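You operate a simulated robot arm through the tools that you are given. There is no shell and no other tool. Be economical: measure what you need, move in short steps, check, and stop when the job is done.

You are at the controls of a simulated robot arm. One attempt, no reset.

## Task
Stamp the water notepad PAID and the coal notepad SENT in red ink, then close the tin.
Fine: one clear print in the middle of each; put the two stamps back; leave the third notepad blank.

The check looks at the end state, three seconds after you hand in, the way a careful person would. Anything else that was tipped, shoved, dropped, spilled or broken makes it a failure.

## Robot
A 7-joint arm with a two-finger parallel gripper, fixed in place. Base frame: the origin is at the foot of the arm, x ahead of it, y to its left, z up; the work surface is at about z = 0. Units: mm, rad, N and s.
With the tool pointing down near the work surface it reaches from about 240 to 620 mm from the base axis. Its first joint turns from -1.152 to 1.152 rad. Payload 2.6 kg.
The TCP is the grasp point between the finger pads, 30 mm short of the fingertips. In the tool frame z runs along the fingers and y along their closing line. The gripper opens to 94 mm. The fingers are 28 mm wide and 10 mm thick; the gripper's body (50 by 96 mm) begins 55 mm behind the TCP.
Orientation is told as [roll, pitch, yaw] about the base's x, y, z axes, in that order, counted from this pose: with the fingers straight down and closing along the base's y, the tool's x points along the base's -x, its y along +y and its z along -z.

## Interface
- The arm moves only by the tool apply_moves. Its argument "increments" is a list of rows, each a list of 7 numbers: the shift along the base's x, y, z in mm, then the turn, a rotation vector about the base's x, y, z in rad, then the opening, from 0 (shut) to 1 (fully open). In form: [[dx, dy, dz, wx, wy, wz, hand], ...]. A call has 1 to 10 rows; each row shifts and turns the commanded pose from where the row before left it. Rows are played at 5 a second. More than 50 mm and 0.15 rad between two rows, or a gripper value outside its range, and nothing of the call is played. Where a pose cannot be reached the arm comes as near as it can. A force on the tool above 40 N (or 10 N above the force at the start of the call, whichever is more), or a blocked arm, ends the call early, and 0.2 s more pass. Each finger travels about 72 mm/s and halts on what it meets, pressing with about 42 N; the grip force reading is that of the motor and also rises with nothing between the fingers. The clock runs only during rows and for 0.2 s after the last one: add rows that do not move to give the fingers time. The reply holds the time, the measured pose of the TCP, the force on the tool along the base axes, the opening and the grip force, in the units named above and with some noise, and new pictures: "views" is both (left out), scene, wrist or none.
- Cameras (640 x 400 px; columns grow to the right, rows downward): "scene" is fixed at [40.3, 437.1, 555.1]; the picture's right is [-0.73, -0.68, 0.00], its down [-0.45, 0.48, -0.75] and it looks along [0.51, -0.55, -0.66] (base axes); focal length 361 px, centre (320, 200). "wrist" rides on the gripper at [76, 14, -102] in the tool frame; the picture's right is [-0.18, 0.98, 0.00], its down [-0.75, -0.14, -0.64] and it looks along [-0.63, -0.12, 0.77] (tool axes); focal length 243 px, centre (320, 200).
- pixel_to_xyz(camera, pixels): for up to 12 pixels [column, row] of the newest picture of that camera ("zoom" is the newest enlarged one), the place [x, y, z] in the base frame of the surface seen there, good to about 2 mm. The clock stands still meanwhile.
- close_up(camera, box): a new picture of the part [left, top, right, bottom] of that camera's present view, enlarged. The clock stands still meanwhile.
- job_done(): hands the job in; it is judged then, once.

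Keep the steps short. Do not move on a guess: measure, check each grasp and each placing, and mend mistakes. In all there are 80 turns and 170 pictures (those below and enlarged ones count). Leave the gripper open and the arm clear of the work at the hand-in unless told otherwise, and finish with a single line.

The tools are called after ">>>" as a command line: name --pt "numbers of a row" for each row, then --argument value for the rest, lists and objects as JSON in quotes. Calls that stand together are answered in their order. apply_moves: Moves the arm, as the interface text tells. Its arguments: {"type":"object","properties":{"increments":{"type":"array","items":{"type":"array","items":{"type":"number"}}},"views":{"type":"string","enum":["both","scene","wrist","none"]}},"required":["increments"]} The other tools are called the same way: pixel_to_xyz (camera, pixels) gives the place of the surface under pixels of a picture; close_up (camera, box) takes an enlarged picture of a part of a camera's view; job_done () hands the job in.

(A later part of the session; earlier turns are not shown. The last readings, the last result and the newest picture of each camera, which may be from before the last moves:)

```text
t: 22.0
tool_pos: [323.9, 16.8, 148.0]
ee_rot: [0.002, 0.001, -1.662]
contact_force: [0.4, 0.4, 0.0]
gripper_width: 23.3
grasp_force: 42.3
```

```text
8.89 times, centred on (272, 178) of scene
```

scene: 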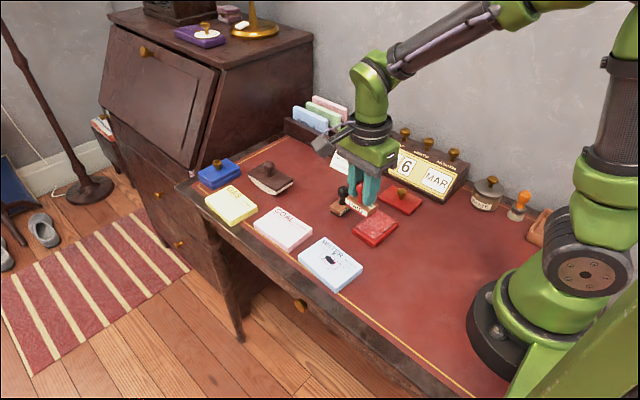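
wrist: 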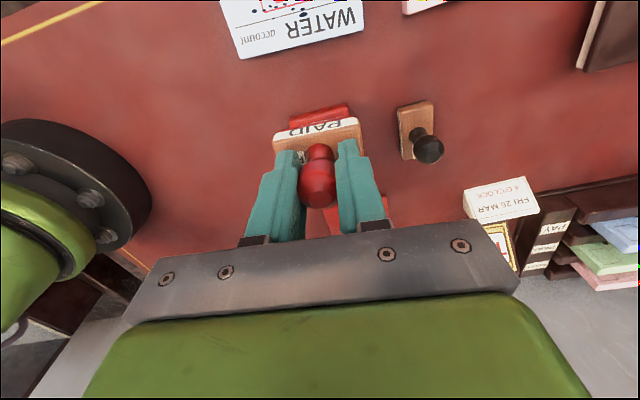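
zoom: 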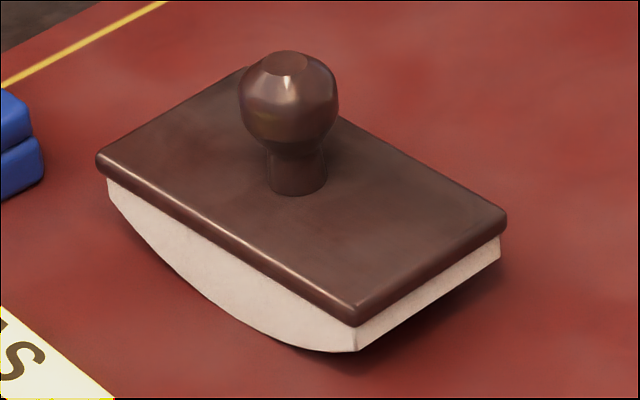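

The pad is a solid block. The rocker blotter beside it is the one tool on the desk meant for wet blots, so I'll try that soon. First I take PAID home, turning it back +1.66 rad.

>>> apply_moves --pt "17.4 -5.1 0 0 0 0.145 0.05" --pt "17.4 -5.1 0 0 0 0.145 0.05" --pt "17.4 -5.1 0 0 0 0.145 0.05" --pt "17.4 -5.1 0 0 0 0.145 0.05" --pt "17.4 -5.1 0 0 0 0.145 0.05" --pt "17.4 -5.1 0 0 0 0.145 0.05" --pt "17.4 -5.1 0 0 0 0.145 0.05" --pt "17.4 -5.1 0 0 0 0.145 0.05" --pt "17.4 -5.1 0 0 0 0.145 0.05" --pt "17.4 -5.1 0 0 0 0.145 0.05" --views "none"

>>> apply_moves --pt "0 0 -20 0 0 0.11 0.05" --pt "0 0 -30 0 0 0.1 0.05" --pt "0 0 -30 0 0 0 0.05" --pt "0 0 0 0 0 0 0.05" --pt "0 0 0 0 0 0 0.05"

>>> close_up --camera "scene" --box '[270, 150, 350, 210]'

```text
t: 24.2
tool_pos: [499.1, -32.9, 148.3]
ee_rot: [0.004, 0.002, -0.208]
contact_force: [-0.1, 0.0, -1.3]
gripper_width: 23.4
grasp_force: 42.0
```

```text
t: 25.4
tool_pos: [500.0, -33.0, 69.2]
ee_rot: [0.002, 0.001, -0.001]
contact_force: [0.1, -0.5, -0.6]
gripper_width: 23.1
grasp_force: 41.7
```

scene: 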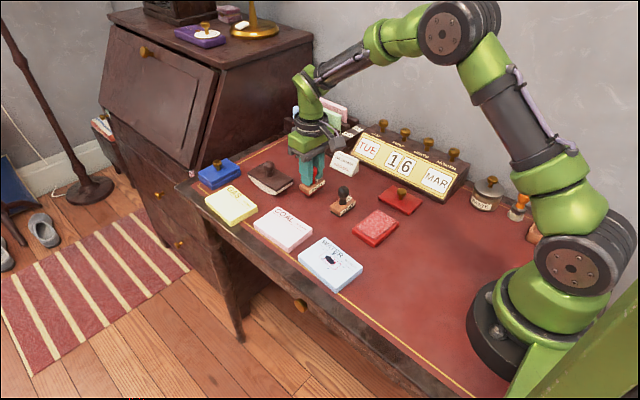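
wrist: 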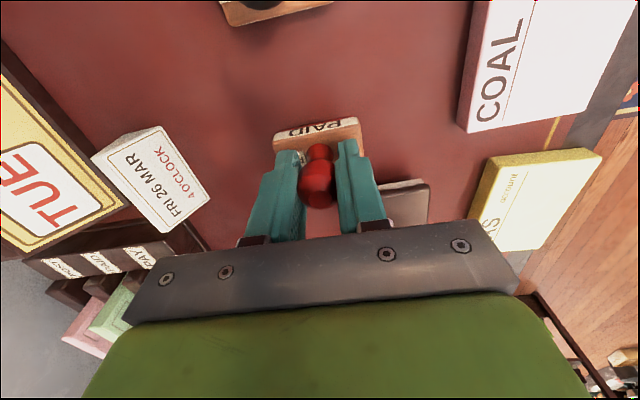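

```text
6.67 times, centred on (310, 180) of scene
```

zoom: 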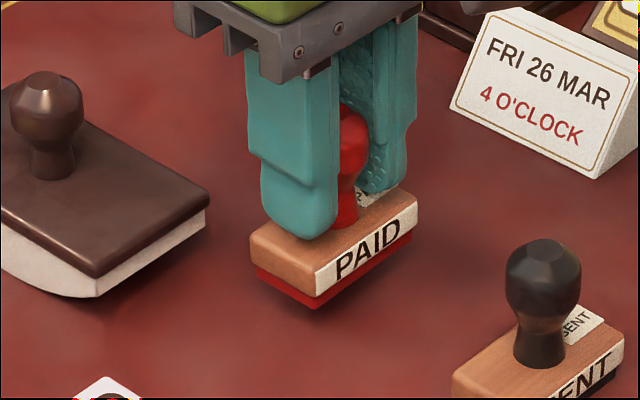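

It is about 15 mm above its place. I lower it gently until it touches.

>>> apply_moves --pt "-1 0 -7 0 0 0 0.05" --pt "0 0 -4 0 0 0 0.05" --pt "0 0 -2 0 0 0 0.05" --pt "0 0 0 0 0 0 0.05" --views "none"

```text
t: 26.4
tool_pos: [495.8, -31.9, 56.5]
ee_rot: [0.002, 0.002, 0.0]
contact_force: [0.0, -0.1, -0.1]
gripper_width: 23.3
grasp_force: 42.2
```

>>> apply_moves --pt "0 0 -1 0 0 0 0.05" --pt "0 0 -0.7 0 0 0 0.05" --views "none"

```text
t: 27.0
tool_pos: [496.9, -32.4, 54.7]
ee_rot: [0.003, -0.001, -0.002]
contact_force: [-3.0, 0.0, 6.7]
gripper_width: 23.2
grasp_force: 42.0
```

It touches with 7 N. I open and rise straight up.

>>> apply_moves --pt "0 0 0 0 0 0 0.3" --pt "0 0 0 0 0 0 0.5" --pt "0 0 0 0 0 0 0.5" --pt "0 0 25 0 0 0 0.5" --pt "0 0 40 0 0 0 0.5" --pt "0 0 25 0 0 0 0.5" --pt "0 0 0 0 0 0 0.5"

>>> close_up --camera "scene" --box '[230, 150, 350, 220]'

>>> close_up --camera "wrist" --box '[260, 60, 460, 260]'

```text
t: 28.6
tool_pos: [495.0, -32.9, 143.1]
ee_rot: [0.004, 0.001, -0.001]
contact_force: [0.0, 0.7, -0.1]
gripper_width: 46.8
grasp_force: 0.0
```

scene: 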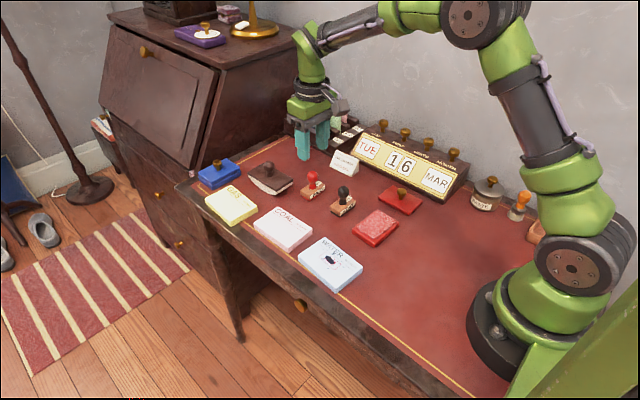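
wrist: 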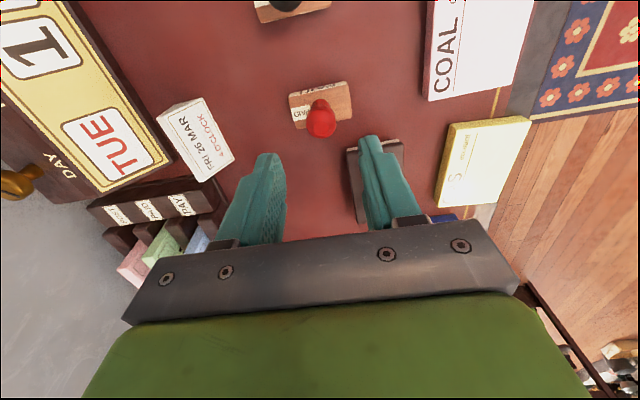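

```text
5.33 times, centred on (290, 185) of scene
```

zoom: 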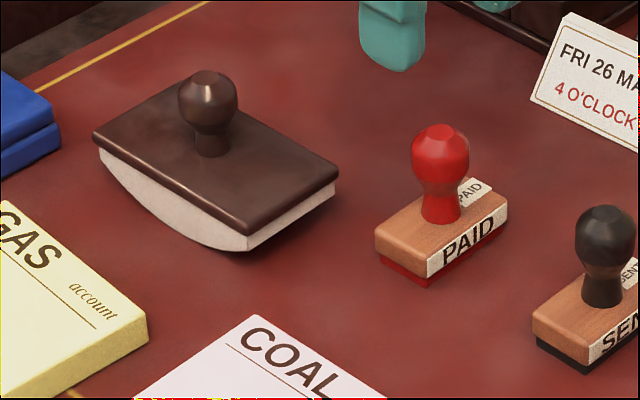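

```text
2.00 times, centred on (360, 160) of wrist
```

zoom: 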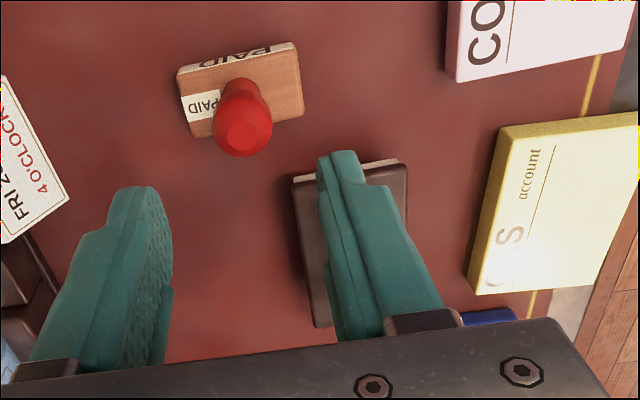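

PAID stands home. Now I measure the blotter.

>>> close_up --camera "scene" --box '[240, 150, 300, 200]'

```text
8.00 times, centred on (270, 175) of scene
```

zoom: 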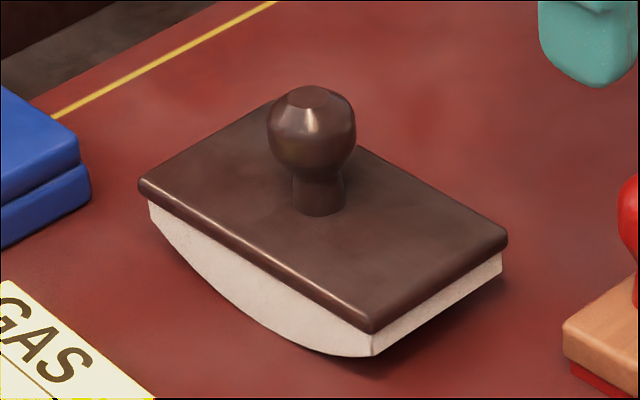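

>>> pixel_to_xyz --camera "zoom" --pixels '[[308, 97], [305, 130], [330, 130], [282, 130], [318, 205], [145, 185], [370, 322], [500, 238], [275, 105], [320, 352], [255, 320], [155, 210]]'

```text
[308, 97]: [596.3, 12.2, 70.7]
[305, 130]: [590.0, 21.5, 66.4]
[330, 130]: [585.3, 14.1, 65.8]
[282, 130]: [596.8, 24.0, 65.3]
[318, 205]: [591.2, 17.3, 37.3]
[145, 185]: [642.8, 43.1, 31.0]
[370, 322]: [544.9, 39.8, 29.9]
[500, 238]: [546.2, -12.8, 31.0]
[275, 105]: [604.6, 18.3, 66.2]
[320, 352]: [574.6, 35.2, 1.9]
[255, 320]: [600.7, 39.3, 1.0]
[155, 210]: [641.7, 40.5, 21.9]
```

Blotter knob: axis about (594, 15), top z 71, base top z 31. I move above it and check alignment.

>>> apply_moves --pt "32 16 0 0 0 0 0.5" --pt "33 16 0 0 0 0 0.5" --pt "32 15.5 -10 0 0 0 0.5" --pt "0 0 -15 0 0 0 0.5" --pt "0 0 0 0 0 0 0.5" --pt "0 0 0 0 0 0 0.5"

>>> close_up --camera "wrist" --box '[230, 60, 430, 240]'

```text
t: 30.0
tool_pos: [595.1, 13.7, 119.8]
ee_rot: [0.003, 0.002, 0.001]
contact_force: [-0.8, -0.1, 0.6]
gripper_width: 47.0
grasp_force: 0.0
```

scene: 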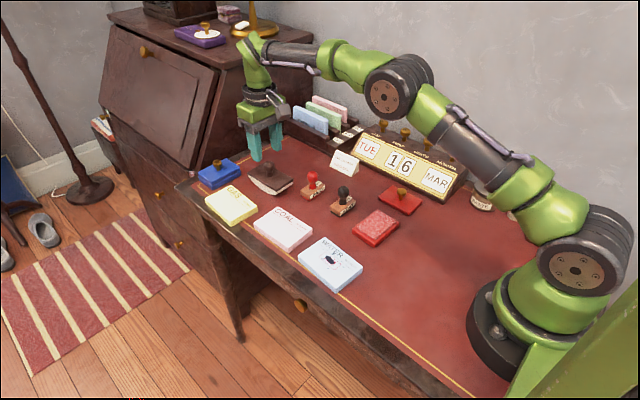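
wrist: 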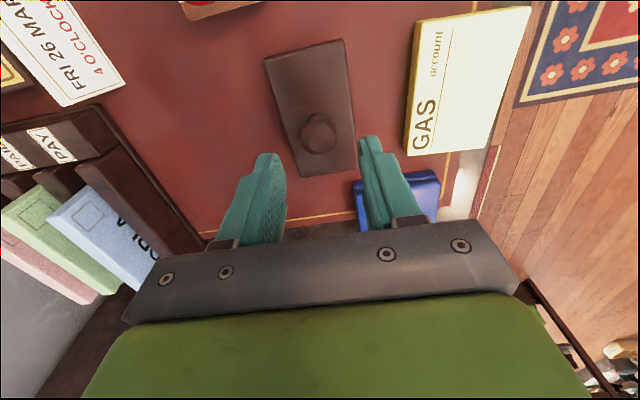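

```text
2.22 times, centred on (330, 150) of wrist
```

zoom: 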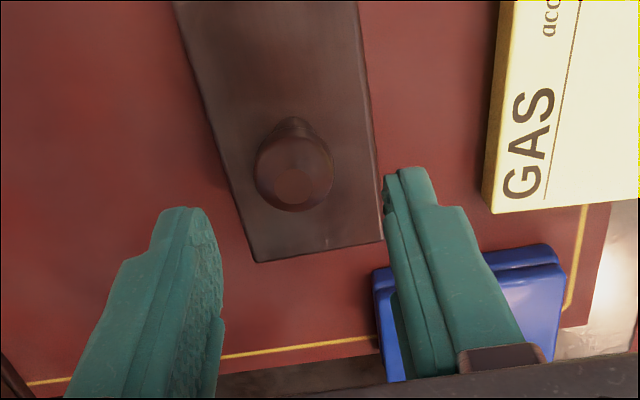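

>>> pixel_to_xyz --camera "zoom" --pixels '[[293, 187], [293, 165], [260, 170], [326, 170], [250, 255], [380, 235], [375, 290], [385, 370]]'

```text
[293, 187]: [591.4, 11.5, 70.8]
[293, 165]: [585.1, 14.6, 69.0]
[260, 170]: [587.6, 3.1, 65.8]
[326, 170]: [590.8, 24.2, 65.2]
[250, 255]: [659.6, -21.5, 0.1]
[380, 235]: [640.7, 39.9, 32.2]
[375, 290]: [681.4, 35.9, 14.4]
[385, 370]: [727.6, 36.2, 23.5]
```

It is aligned, with the axis at about (593, 13.7). I descend to TCP z about 65 and grip the knob.

>>> apply_moves --pt "-1.5 0 -25 0 0 0 0.5" --pt "0 0 -20 0 0 0 0.5" --pt "0 0 -9 0 0 0 0.5" --pt "0 0 0 0 0 0 0.5" --pt "0 0 0 0 0 0 0.3" --pt "0 0 0 0 0 0 0.05" --pt "0 0 0 0 0 0 0.05" --pt "0 0 0 0 0 0 0.05"

>>> close_up --camera "scene" --box '[220, 130, 310, 200]'

```text
t: 31.8
tool_pos: [592.1, 14.3, 65.1]
ee_rot: [0.003, 0.001, -0.002]
contact_force: [0.3, 0.1, 1.1]
gripper_width: 24.8
grasp_force: 41.7
```

scene: 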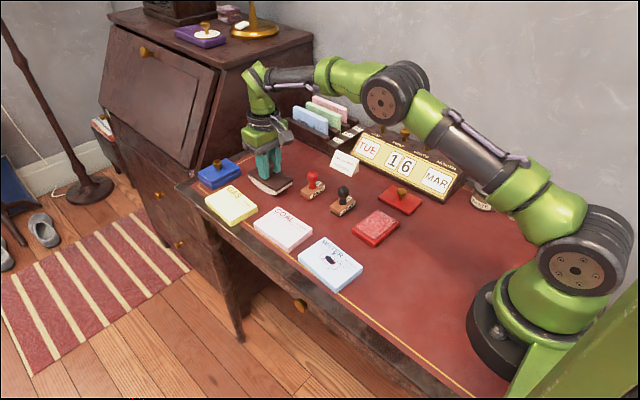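
wrist: 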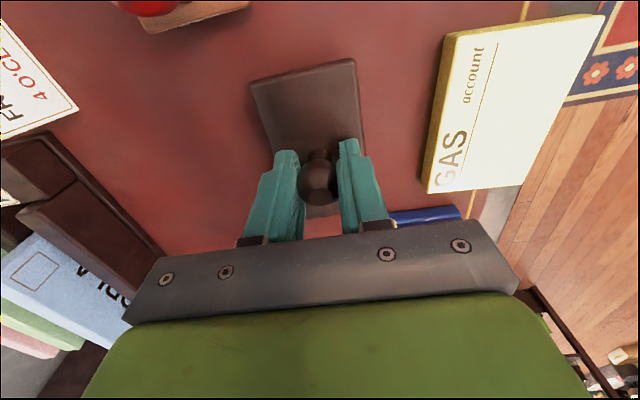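

```text
5.71 times, centred on (265, 165) of scene
```

zoom: 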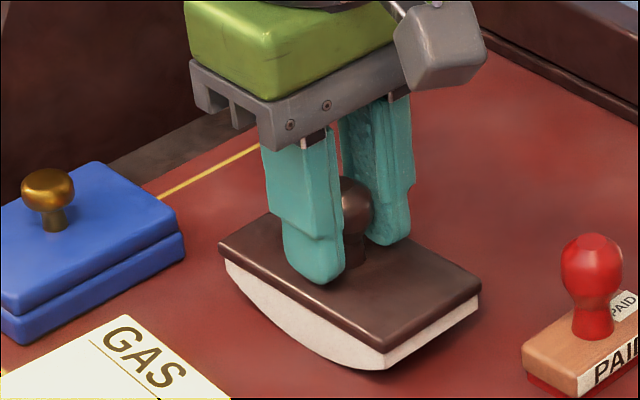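

Gripped at width 24.8. I lift 90 mm and carry it over to above WATER.

>>> apply_moves --pt "0 0 15 0 0 0 0.05" --pt "0 0 35 0 0 0 0.05" --pt "0 0 40 0 0 0 0.05" --pt "-38.4 12.7 0 0 0 -0.03 0.05" --pt "-38.4 12.7 0 0 0 -0.03 0.05" --pt "-38.4 12.7 0 0 0 -0.03 0.05" --pt "-38.4 12.7 0 0 0 0 0.05" --pt "-38.4 12.7 0 0 0 0 0.05" --pt "-38.4 12.7 0 0 0 0 0.05" --pt "-38.1 12.8 0 0 0 0 0.05" --views "none"

>>> apply_moves --pt "0 0 -30 0 0 0 0.05" --pt "0 0 -30 0 0 0 0.05" --pt "0 0 0 0 0 0 0.05"

>>> close_up --camera "scene" --box '[270, 180, 390, 300]'

```text
t: 34.0
tool_pos: [320.2, 104.0, 151.5]
ee_rot: [0.004, 0.002, -0.091]
contact_force: [0.8, -0.1, -2.4]
gripper_width: 24.7
grasp_force: 42.1
```

```text
t: 34.8
tool_pos: [324.1, 104.9, 91.8]
ee_rot: [0.005, 0.002, -0.091]
contact_force: [-0.8, 0.1, -2.1]
gripper_width: 24.6
grasp_force: 41.5
```

scene: 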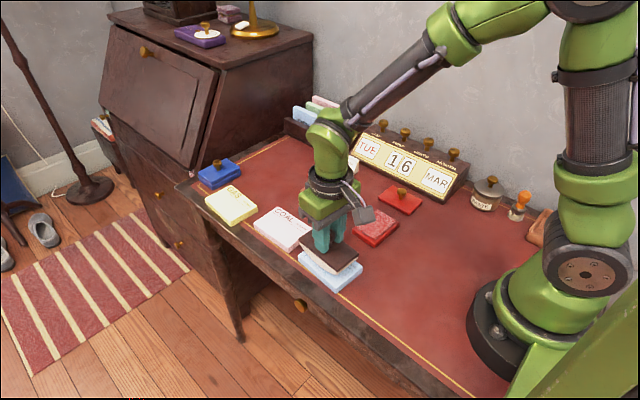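
wrist: 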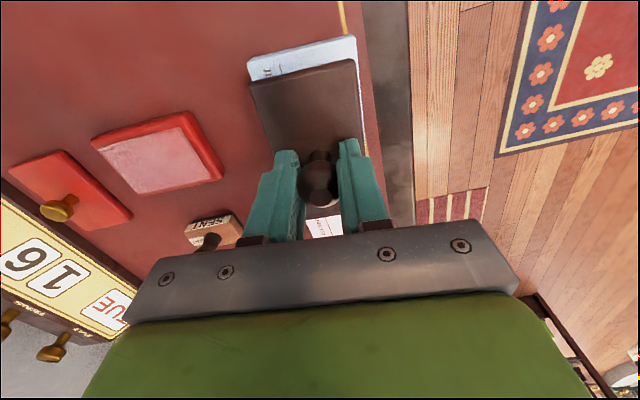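

```text
3.33 times, centred on (330, 240) of scene
```

zoom: 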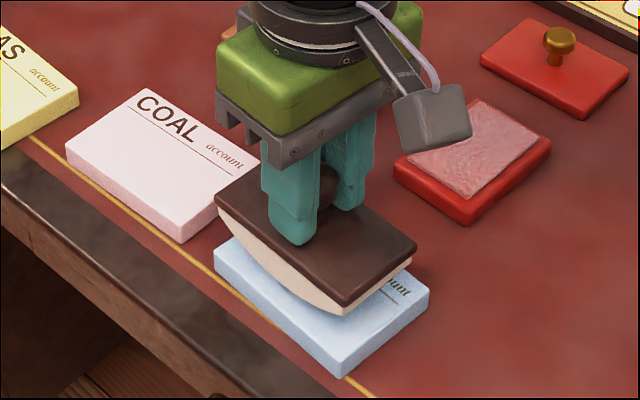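

The blotter is over the print. I lower it gently to contact.

>>> apply_moves --pt "0 0 -5 0 0 0 0.05" --pt "0 0 -2 0 0 0 0.05" --pt "0 0 -1 0 0 0 0.05" --views "none"

```text
t: 35.6
tool_pos: [323.7, 103.5, 85.5]
ee_rot: [0.005, 0.002, -0.091]
contact_force: [-0.4, 0.7, -2.7]
gripper_width: 24.8
grasp_force: 41.6
```

>>> apply_moves --pt "0 0 -1 0 0 0 0.05" --pt "0 0 -1 0 0 0 0.05" --views "none"

```text
t: 36.2
tool_pos: [322.8, 103.4, 84.0]
ee_rot: [0.004, 0.001, -0.091]
contact_force: [0.3, -0.2, -2.6]
gripper_width: 25.1
grasp_force: 41.5
```

>>> apply_moves --pt "0 0 -0.7 0 0 0 0.05" --pt "0 0 -0.5 0 0 0 0.05" --views "none"

```text
t: 36.8
tool_pos: [323.3, 104.1, 82.1]
ee_rot: [0.004, 0.0, -0.092]
contact_force: [-0.2, -0.6, -2.7]
gripper_width: 24.9
grasp_force: 42.4
```

>>> apply_moves --pt "0 0 -0.7 0 0 0 0.05" --pt "0 0 -0.5 0 0 0 0.05" --views "none"

```text
t: 37.4
tool_pos: [323.4, 103.5, 83.5]
ee_rot: [0.004, 0.002, -0.093]
contact_force: [-6.0, -2.1, 12.8]
gripper_width: 24.8
grasp_force: 41.8
```

Contact is about 15 N. I rock the blotter gently ±0.3 rad, rolling about 61 mm of radius, then lift.

>>> apply_moves --pt "6.1 -0.5 0 0 0.1 0 0.05" --pt "6.1 -0.5 0 0 0.1 0 0.05" --pt "6.1 -0.5 0 0 0.1 0 0.05" --pt "-9 0.75 0 0 -0.148 0 0.05" --pt "-9.3 0.75 0 0 -0.148 0 0.05" --pt "-9.1 0.75 0 0 -0.148 0 0.05" --pt "-9.2 0.75 0 0 -0.149 0 0.05" --pt "9.1 -0.75 0 0 0.147 0 0.05" --pt "9.2 -0.75 0 0 0.146 0 0.05" --views "none"

```text
t: 39.4
tool_pos: [322.9, 103.5, 81.3]
ee_rot: [0.004, 0.002, -0.09]
contact_force: [0.8, 2.6, 5.9]
gripper_width: 24.7
grasp_force: 41.4
```

It rocked smoothly. I lift it up and aside to look.

>>> apply_moves --pt "0 0 8 0 0 0 0.05" --pt "0 0 35 0 0 0 0.05" --pt "0 0 40 0 0 0 0.05" --pt "38.4 -12.7 0 0 0 0.03 0.05" --pt "38.4 -12.7 0 0 0 0.03 0.05" --pt "38.4 -12.7 0 0 0 0.03 0.05" --pt "0 0 0 0 0 0 0.05"

>>> close_up --camera "scene" --box '[285, 225, 375, 295]'

```text
t: 41.0
tool_pos: [438.3, 65.2, 166.6]
ee_rot: [0.002, 0.002, -0.001]
contact_force: [0.4, 0.1, -1.8]
gripper_width: 24.5
grasp_force: 41.9
```

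scene: 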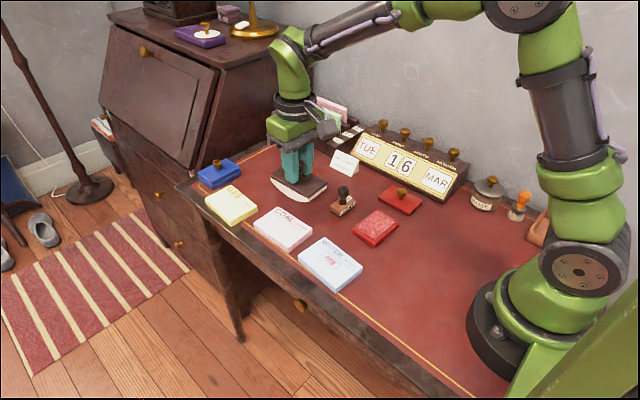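
wrist: 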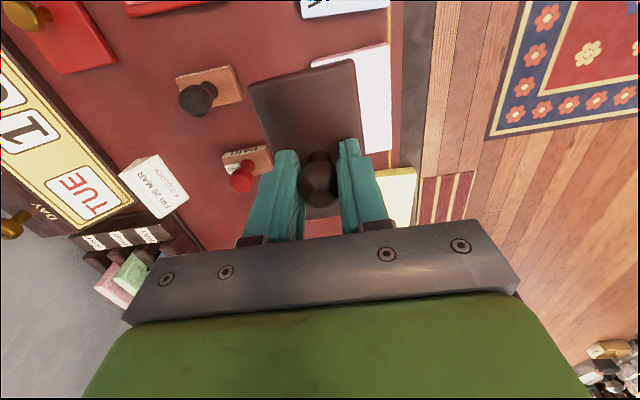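

```text
5.71 times, centred on (330, 260) of scene
```

zoom: 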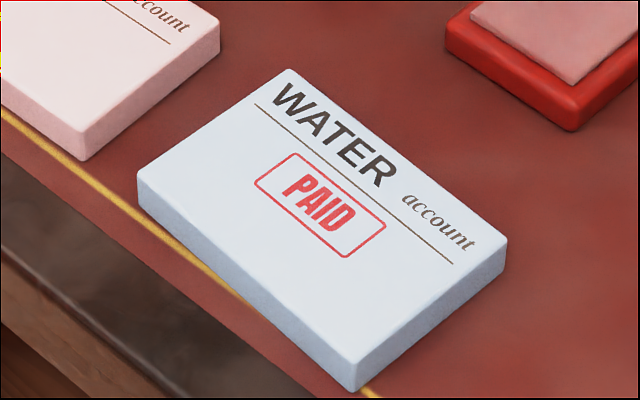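

The blot is gone and PAID is a clear, upright print. Now I return the blotter to (592.3, 14).

>>> apply_moves --pt "38.5 -12.8 0 0 0 0 0.05" --pt "38.5 -12.8 0 0 0 0 0.05" --pt "38.5 -12.8 0 0 0 0 0.05" --pt "38.5 -12.8 0 0 0 0 0.05" --pt "0 0 -40 0 0 0 0.05" --pt "0 0 -35 0 0 0 0.05" --pt "0 0 -18 0 0 0 0.05" --pt "0 0 0 0 0 0 0.05" --views "wrist"

>>> close_up --camera "scene" --box '[220, 130, 310, 200]'

```text
t: 42.8
tool_pos: [591.9, 15.6, 72.3]
ee_rot: [0.004, 0.002, -0.003]
contact_force: [-0.3, -1.0, -2.9]
gripper_width: 25.0
grasp_force: 42.6
```

wrist: 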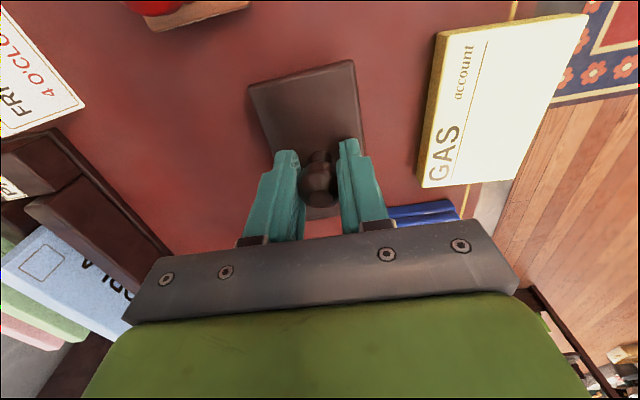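

```text
5.71 times, centred on (265, 165) of scene
```

zoom: 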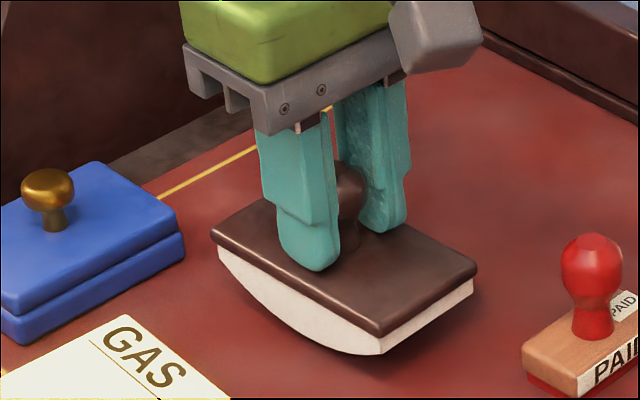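

It is about 7 mm up, so I lower it gently.

>>> apply_moves --pt "0 0 -4 0 0 0 0.05" --pt "0 0 -1.5 0 0 0 0.05" --pt "0 0 -1 0 0 0 0.05" --views "none"

```text
t: 43.6
tool_pos: [592.8, 15.5, 65.9]
ee_rot: [0.003, 0.003, 0.0]
contact_force: [-0.3, -0.8, -3.2]
gripper_width: 24.6
grasp_force: 42.1
```

>>> apply_moves --pt "0 0 -0.8 0 0 0 0.05" --pt "0 0 -0.7 0 0 0 0.05" --views "none"

```text
t: 44.2
tool_pos: [592.7, 15.2, 64.8]
ee_rot: [0.005, 0.003, 0.001]
contact_force: [-0.2, -0.2, -2.6]
gripper_width: 24.6
grasp_force: 41.7
```

>>> apply_moves --pt "0 0 -0.8 0 0 0 0.05" --pt "0 0 -0.5 0 0 0 0.05" --views "none"

```text
t: 44.8
tool_pos: [592.8, 15.0, 64.4]
ee_rot: [0.005, 0.001, -0.003]
contact_force: [-5.3, -1.5, 10.0]
gripper_width: 24.8
grasp_force: 42.5
```

It touches. I open and rise, and then look.

>>> apply_moves --pt "0 0 0.5 0 0 0 0.2" --pt "0 0 0 0 0 0 0.45" --pt "0 0 0 0 0 0 0.5" --pt "0 0 25 0 0 0 0.5" --pt "0 0 30 0 0 0 0.5" --pt "0 0 20 0 0 0 0.5" --pt "0 0 0 0 0 0 0.5"

>>> close_up --camera "scene" --box '[240, 150, 300, 200]'

```text
t: 46.4
tool_pos: [593.0, 13.3, 137.4]
ee_rot: [0.003, 0.0, -0.001]
contact_force: [0.3, -0.4, 0.3]
gripper_width: 47.1
grasp_force: 0.1
```

scene: 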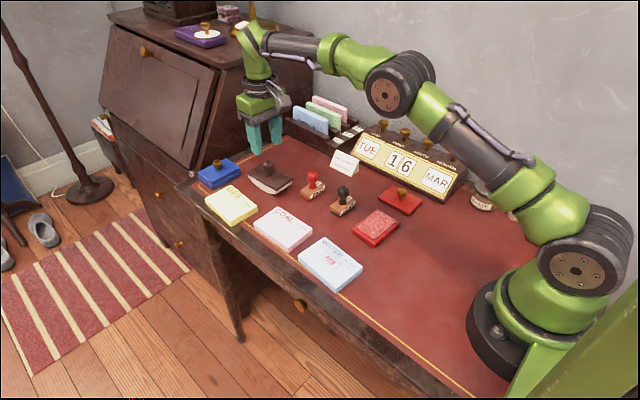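
wrist: 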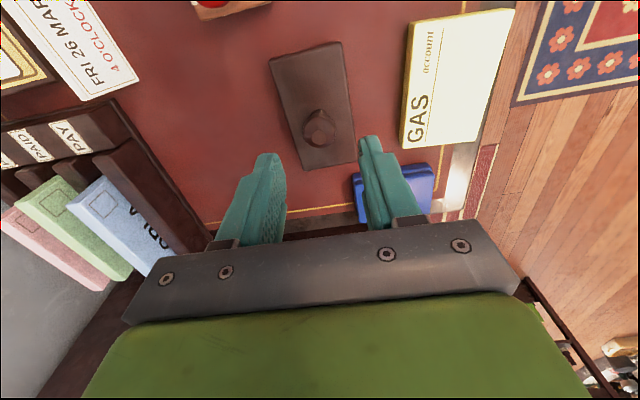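

```text
8.00 times, centred on (270, 175) of scene
```

zoom: 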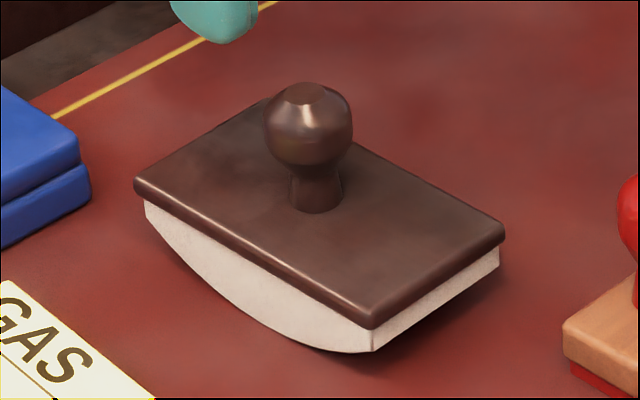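

The blotter is back within a millimetre. Next I move above SENT at about (411.5, -40.5).

>>> apply_moves --pt "-45.3 -13.5 0 0 0 0 0.5" --pt "-45.3 -13.5 0 0 0 0 0.5" --pt "-45.3 -13.5 0 0 0 0 0.5" --pt "-45.3 -13.5 -20 0 0 0 0.5" --pt "0 0 0 0 0 0 0.5" --pt "0 0 0 0 0 0 0.5" --views "wrist"

>>> close_up --camera "wrist" --box '[260, 70, 420, 170]'

>>> pixel_to_xyz --camera "wrist" --pixels '[[321, 145], [321, 140], [321, 135], [316, 140], [326, 140], [300, 102], [342, 96], [340, 120]]'

```text
refused: row 4 steps farther than a row can; nothing moved
```

```text
4.00 times, centred on (340, 120) of wrist
```

zoom: 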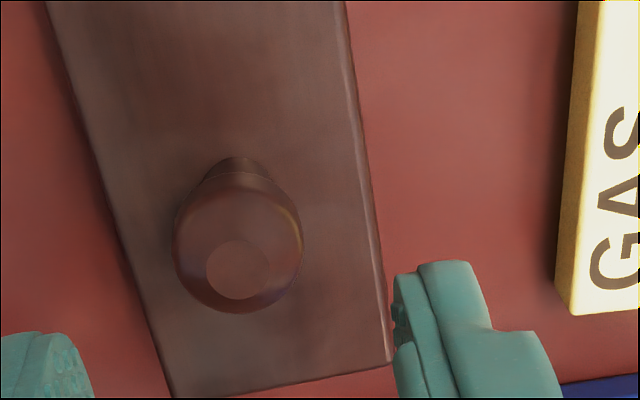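

```text
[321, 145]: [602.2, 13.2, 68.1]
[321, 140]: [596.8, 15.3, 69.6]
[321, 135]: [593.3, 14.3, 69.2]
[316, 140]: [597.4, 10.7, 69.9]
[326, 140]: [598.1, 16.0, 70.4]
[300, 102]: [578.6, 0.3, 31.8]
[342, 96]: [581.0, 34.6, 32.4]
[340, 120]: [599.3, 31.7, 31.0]
```

Row 4 was too long a step, so I split the lowering off.

>>> apply_moves --pt "-45.3 -13.5 0 0 0 0 0.5" --pt "-45.3 -13.5 0 0 0 0 0.5" --pt "-45.3 -13.5 0 0 0 0 0.5" --pt "-45.3 -13.5 0 0 0 0 0.5" --pt "0 0 -20 0 0 0 0.5" --pt "0 0 0 0 0 0 0.5" --pt "0 0 0 0 0 0 0.5" --views "wrist"

>>> close_up --camera "wrist" --box '[260, 70, 420, 170]'

```text
t: 48.0
tool_pos: [412.7, -40.5, 117.3]
ee_rot: [0.004, 0.002, 0.0]
contact_force: [-0.3, -0.3, 0.6]
gripper_width: 47.1
grasp_force: 0.0
```

wrist: 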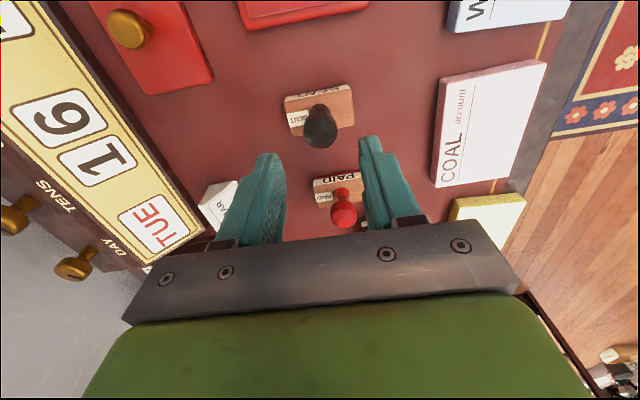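

```text
4.00 times, centred on (340, 120) of wrist
```

zoom: 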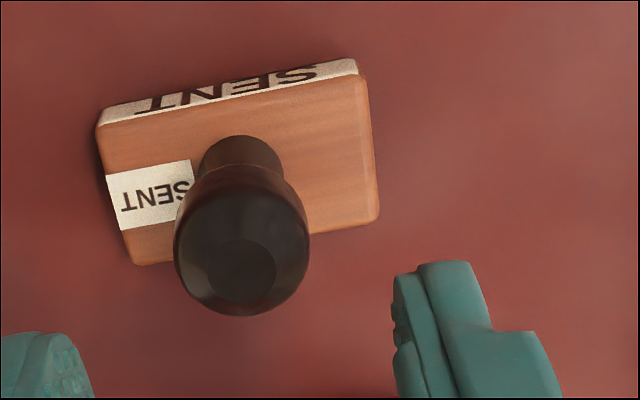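

>>> pixel_to_xyz --camera "zoom" --pixels '[[246, 270], [230, 270], [260, 270], [105, 130], [352, 82], [374, 212], [138, 258], [200, 108], [340, 215], [110, 180], [370, 150]]'

>>> close_up --camera "scene" --box '[315, 175, 375, 220]'

```text
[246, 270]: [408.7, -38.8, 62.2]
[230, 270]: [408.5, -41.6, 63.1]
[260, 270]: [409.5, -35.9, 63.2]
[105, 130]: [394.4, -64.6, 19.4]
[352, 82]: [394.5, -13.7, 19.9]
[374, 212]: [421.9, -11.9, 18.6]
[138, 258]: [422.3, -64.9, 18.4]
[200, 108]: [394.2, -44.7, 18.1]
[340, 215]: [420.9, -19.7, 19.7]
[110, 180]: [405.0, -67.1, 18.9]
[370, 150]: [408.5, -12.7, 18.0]
```

```text
8.89 times, centred on (345, 198) of scene
```

zoom: 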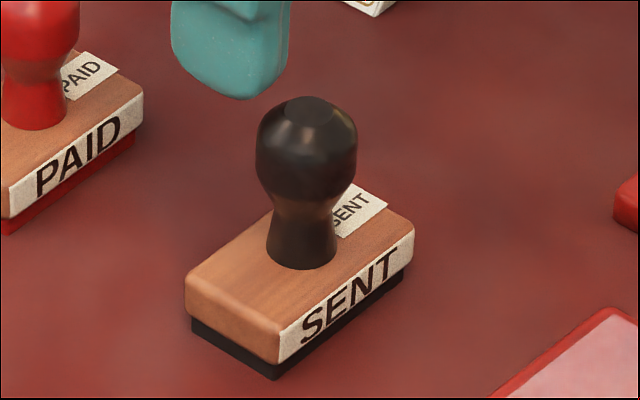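

SENT's axis is about (409, -39). I correct by (-3, +1.3), lower to TCP z 54.3 and grip.

>>> apply_moves --pt "-3 1.3 -30 0 0 0 0.5" --pt "0 0 -24 0 0 0 0.5" --pt "0 0 -9 0 0 0 0.5" --pt "0 0 0 0 0 0 0.5" --pt "0 0 0 0 0 0 0.3" --pt "0 0 0 0 0 0 0.05" --pt "0 0 0 0 0 0 0.05" --pt "0 0 0 0 0 0 0.05" --views "wrist"

>>> close_up --camera "scene" --box '[305, 150, 395, 220]'

```text
t: 49.8
tool_pos: [408.0, -38.2, 55.6]
ee_rot: [0.003, 0.002, -0.002]
contact_force: [-0.5, -0.1, 0.0]
gripper_width: 23.4
grasp_force: 41.7
```

wrist: 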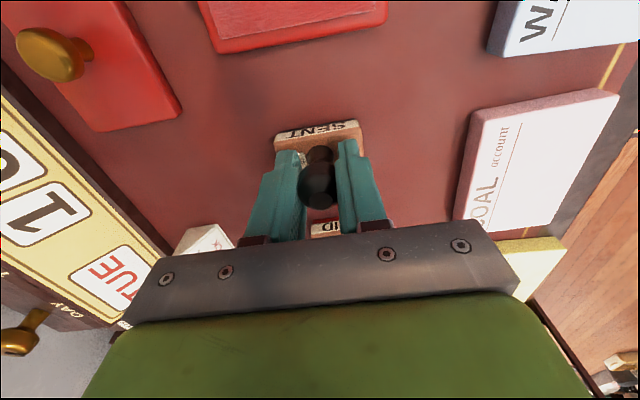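

```text
5.71 times, centred on (350, 185) of scene
```

zoom: 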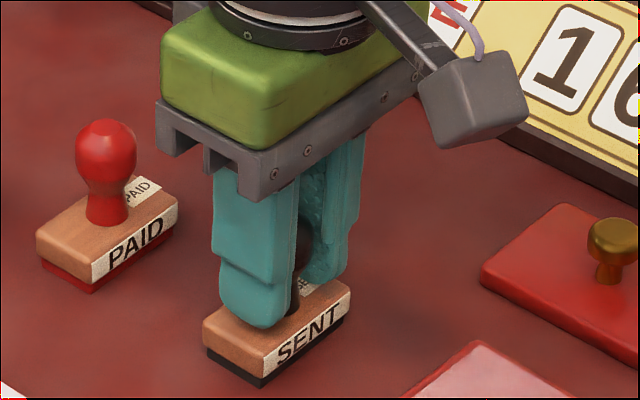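

Gripped at width 23.4. I lift and carry it to the ink pad, stopping just above.

>>> apply_moves --pt "0 0 15 0 0 0 0.05" --pt "0 0 30 0 0 0 0.05" --pt "-30 0.8 0 0 0 0 0.05" --pt "-30 0.8 0 0 0 0 0.05" --pt "-30 0.8 0 0 0 0 0.05" --pt "0 0 -18 0 0 0 0.05" --pt "0 0 0 0 0 0 0.05" --views "none"

>>> close_up --camera "scene" --box '[330, 170, 430, 250]'

```text
t: 51.4
tool_pos: [317.9, -36.1, 83.4]
ee_rot: [0.003, 0.001, -0.001]
contact_force: [-0.3, 0.9, -1.3]
gripper_width: 23.2
grasp_force: 42.3
```

```text
5.00 times, centred on (380, 210) of scene
```

zoom: 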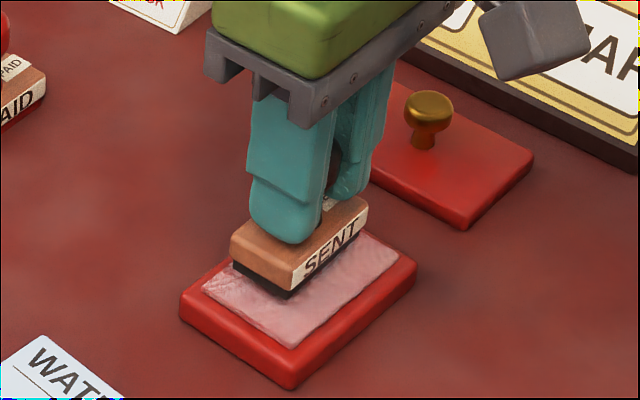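

It is well over the pad. I press gently.

>>> apply_moves --pt "0 0 -4 0 0 0 0.05" --pt "0 0 -2 0 0 0 0.05" --pt "0 0 -1 0 0 0 0.05" --views "none"

```text
t: 52.2
tool_pos: [318.5, -36.6, 76.3]
ee_rot: [0.001, 0.003, -0.002]
contact_force: [-2.7, -0.1, 7.6]
gripper_width: 23.5
grasp_force: 42.2
```

>>> apply_moves --pt "0 0 -0.6 0 0 0 0.05" --pt "0 0 0 0 0 0 0.05" --views "none"

```text
t: 52.8
tool_pos: [319.9, -36.5, 75.5]
ee_rot: [0.003, 0.002, 0.0]
contact_force: [-6.7, -0.6, 16.9]
gripper_width: 23.5
grasp_force: 42.4
```

A 17 N press. I lift, check the ink, and begin carrying to COAL with a -1.545 rad turn.

>>> apply_moves --pt "0 0 4 0 0 0 0.05" --pt "0 0 25 0 0 0 0.05" --pt "0 0 25 0 0 0 0.05" --pt "17 17 0 0 0 -0.14 0.05" --pt "17 17 0 0 0 -0.14 0.05" --pt "17 17 0 0 0 -0.14 0.05" --pt "17 17 0 0 0 -0.14 0.05" --pt "17 17 0 0 0 -0.14 0.05" --pt "17 17 0 0 0 -0.14 0.05" --pt "17 17 0 0 0 -0.14 0.05" --views "none"

>>> apply_moves --pt "19.2 17.7 0 0 0 -0.14 0.05" --pt "0 0 0 0 0 -0.14 0.05" --pt "0 0 0 0 0 -0.14 0.05" --pt "0 0 -25 0 0 -0.145 0.05" --pt "0 0 0 0 0 0 0.05" --pt "0 0 0 0 0 0 0.05" --views "wrist"

>>> close_up --camera "scene" --box '[230, 150, 350, 270]'

```text
t: 55.0
tool_pos: [438.6, 83.2, 128.8]
ee_rot: [0.004, 0.001, -0.984]
contact_force: [0.7, 0.4, -1.5]
gripper_width: 23.4
grasp_force: 41.7
```

```text
t: 56.4
tool_pos: [456.8, 101.2, 102.9]
ee_rot: [0.005, 0.002, -1.546]
contact_force: [0.6, 0.8, -1.5]
gripper_width: 23.2
grasp_force: 42.2
```

wrist: 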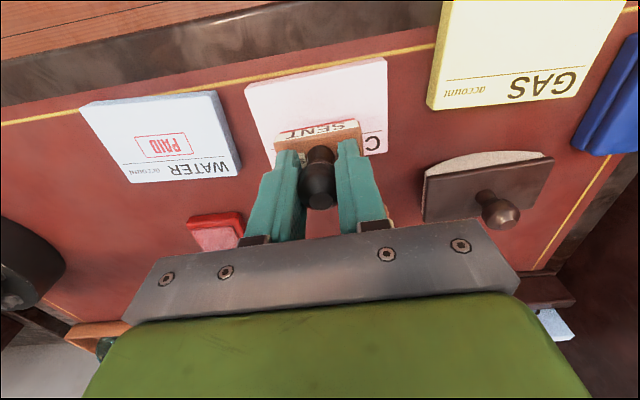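

```text
3.33 times, centred on (290, 210) of scene
```

zoom: 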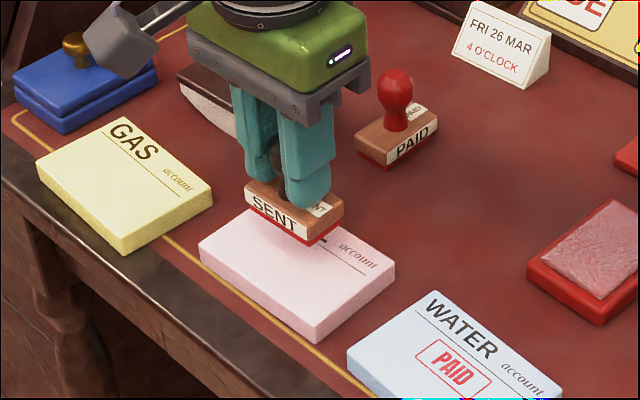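

It is inked, upright and over COAL. I measure centring.

>>> pixel_to_xyz --camera "zoom" --pixels '[[247, 186], [306, 223], [342, 203], [276, 208], [326, 215], [203, 245], [316, 325], [392, 264]]'

>>> pixel_to_xyz --camera "wrist" --pixels '[[246, 88], [384, 60], [385, 150], [277, 140], [356, 122]]'

```text
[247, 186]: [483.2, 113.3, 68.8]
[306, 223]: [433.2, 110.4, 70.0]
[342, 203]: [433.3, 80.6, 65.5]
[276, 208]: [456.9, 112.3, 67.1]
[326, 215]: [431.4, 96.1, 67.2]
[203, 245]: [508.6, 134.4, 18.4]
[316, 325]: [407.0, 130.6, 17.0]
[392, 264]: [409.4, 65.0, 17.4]
```

```text
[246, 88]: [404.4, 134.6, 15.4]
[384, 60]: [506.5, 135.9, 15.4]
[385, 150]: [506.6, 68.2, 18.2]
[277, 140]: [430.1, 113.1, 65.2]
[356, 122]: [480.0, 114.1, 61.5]
```

Nearly centred, so I shift y by +1.5. I lower to just above the paper.

>>> apply_moves --pt "0 1.5 -14 0 0 0 0.05" --pt "0 0 -10 0 0 0 0.05" --pt "0 0 -2 0 0 0 0.05" --pt "0 0 0 0 0 0 0.05" --views "none"

```text
t: 57.4
tool_pos: [456.4, 102.0, 77.0]
ee_rot: [0.004, 0.002, -1.546]
contact_force: [-0.2, -0.6, -1.0]
gripper_width: 23.6
grasp_force: 42.1
```

>>> apply_moves --pt "0 0 -1 0 0 0 0.05" --pt "0 0 -0.8 0 0 0 0.05" --pt "0 0 0 0 0 0 0.05" --views "none"

```text
t: 58.2
tool_pos: [456.5, 102.4, 75.7]
ee_rot: [0.005, 0.001, -1.545]
contact_force: [0.3, 0.3, -0.9]
gripper_width: 23.5
grasp_force: 42.2
```

>>> apply_moves --pt "0 0 -0.8 0 0 0 0.05" --pt "0 0 -0.5 0 0 0 0.05" --pt "0 0 0 0 0 0 0.05" --views "none"

```text
t: 59.0
tool_pos: [455.9, 102.8, 74.5]
ee_rot: [0.002, 0.001, -1.547]
contact_force: [-0.8, 0.2, -0.5]
gripper_width: 23.4
grasp_force: 42.4
```

>>> apply_moves --pt "0 0 -0.6 0 0 0 0.05" --pt "0 0 -0.4 0 0 0 0.05" --pt "0 0 0 0 0 0 0.05" --views "none"

```text
t: 59.8
tool_pos: [456.7, 103.1, 74.2]
ee_rot: [0.004, 0.001, -1.547]
contact_force: [-0.9, 0.4, -0.9]
gripper_width: 23.4
grasp_force: 42.7
```

>>> apply_moves --pt "0 0 -0.5 0 0 0 0.05" --pt "0 0 -0.4 0 0 0 0.05" --pt "0 0 0 0 0 0 0.05" --views "none"

```text
t: 60.6
tool_pos: [456.8, 102.1, 73.3]
ee_rot: [0.003, 0.001, -1.548]
contact_force: [-2.5, 0.2, 8.2]
gripper_width: 23.5
grasp_force: 42.0
```

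Contact at 8 N. One more small press, then lift straight up.

>>> apply_moves --pt "0 0 -0.5 0 0 0 0.05" --pt "0 0 0 0 0 0 0.05" --views "none"

>>> apply_moves --pt "0 0 6 0 0 0 0.05" --pt "0 0 30 0 0 0 0.05" --pt "0 -30 30 0 0 0 0.05" --pt "0 -40 0 0 0 0 0.05" --pt "0 0 0 0 0 0 0.05" --views "wrist"

>>> close_up --camera "scene" --box '[230, 170, 370, 295]'

```text
t: 61.2
tool_pos: [457.0, 102.8, 73.7]
ee_rot: [0.004, 0.002, -1.546]
contact_force: [-4.6, -0.3, 20.8]
gripper_width: 23.3
grasp_force: 42.4
```

```text
t: 62.4
tool_pos: [456.0, 32.8, 138.5]
ee_rot: [0.004, 0.003, -1.545]
contact_force: [-0.3, 1.0, -0.6]
gripper_width: 23.3
grasp_force: 41.7
```

wrist: 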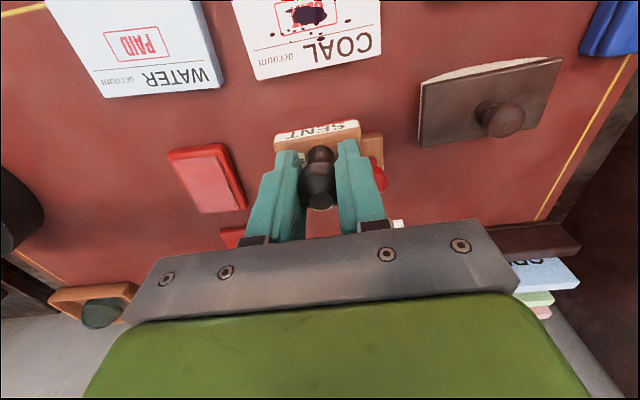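

```text
3.20 times, centred on (300, 232) of scene
```

zoom: 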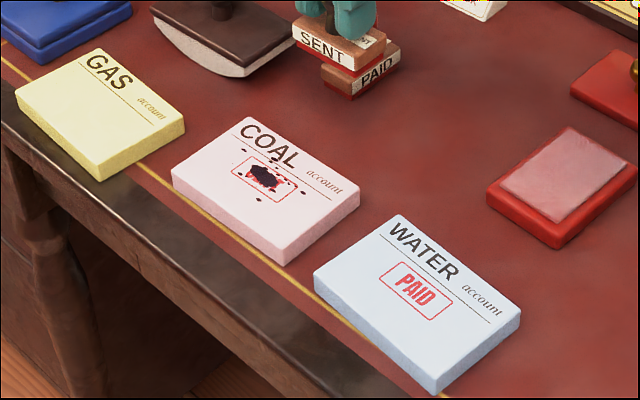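

SENT printed, and the same kind of blot sits on it, which the blotter can take again. First I return SENT to (408.6, -39).

>>> apply_moves --pt "-4.8 -7.2 0 0 0 0.145 0.05" --pt "-4.8 -7.2 0 0 0 0.145 0.05" --pt "-4.8 -7.2 0 0 0 0.145 0.05" --pt "-4.8 -7.2 0 0 0 0.145 0.05" --pt "-4.8 -7.2 0 0 0 0.145 0.05" --pt "-4.8 -7.2 0 0 0 0.145 0.05" --pt "-4.7 -7.2 0 0 0 0.145 0.05" --pt "-4.7 -7.2 0 0 0 0.145 0.05" --pt "-4.7 -7.2 0 0 0 0.145 0.05" --pt "-4.7 -7.2 0 0 0 0.145 0.05" --views "none"

>>> apply_moves --pt "0 0 -20 0 0 0.096 0.05" --pt "0 0 -30 0 0 0 0.05" --pt "0 0 -25 0 0 0 0.05" --pt "0 0 0 0 0 0 0.05" --pt "0 0 0 0 0 0 0.05" --views "wrist"

>>> close_up --camera "scene" --box '[305, 150, 395, 220]'

```text
t: 64.6
tool_pos: [409.0, -40.2, 138.2]
ee_rot: [0.005, 0.001, -0.092]
contact_force: [0.5, -0.4, 0.3]
gripper_width: 23.2
grasp_force: 42.3
```

```text
t: 65.8
tool_pos: [408.2, -37.7, 63.0]
ee_rot: [0.004, 0.002, 0.0]
contact_force: [-0.2, -0.7, -0.3]
gripper_width: 23.5
grasp_force: 42.3
```

wrist: 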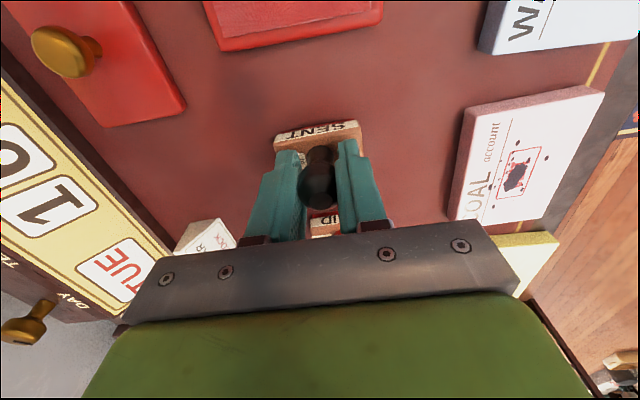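

```text
5.71 times, centred on (350, 185) of scene
```

zoom: 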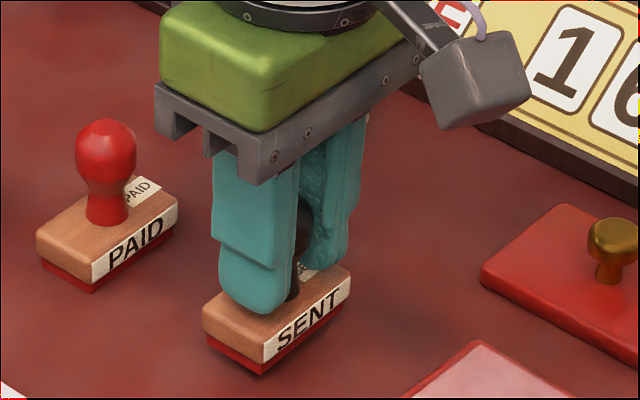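

It is 8 mm above home. I lower it gently.

>>> apply_moves --pt "0 0 -5 0 0 0 0.05" --pt "0 0 -2 0 0 0 0.05" --pt "0 0 -0.8 0 0 0 0.05" --pt "0 0 0 0 0 0 0.05" --views "none"

```text
t: 66.8
tool_pos: [408.4, -39.1, 55.9]
ee_rot: [0.003, 0.0, 0.001]
contact_force: [0.2, 0.3, -0.2]
gripper_width: 23.3
grasp_force: 42.3
```

>>> apply_moves --pt "0 0 -0.7 0 0 0 0.05" --pt "0 0 -0.7 0 0 0 0.05" --pt "0 0 0 0 0 0 0.05" --views "none"

```text
t: 67.6
tool_pos: [409.9, -39.6, 56.7]
ee_rot: [0.004, 0.0, 0.0]
contact_force: [-6.0, 1.9, 19.5]
gripper_width: 23.4
grasp_force: 41.7
```

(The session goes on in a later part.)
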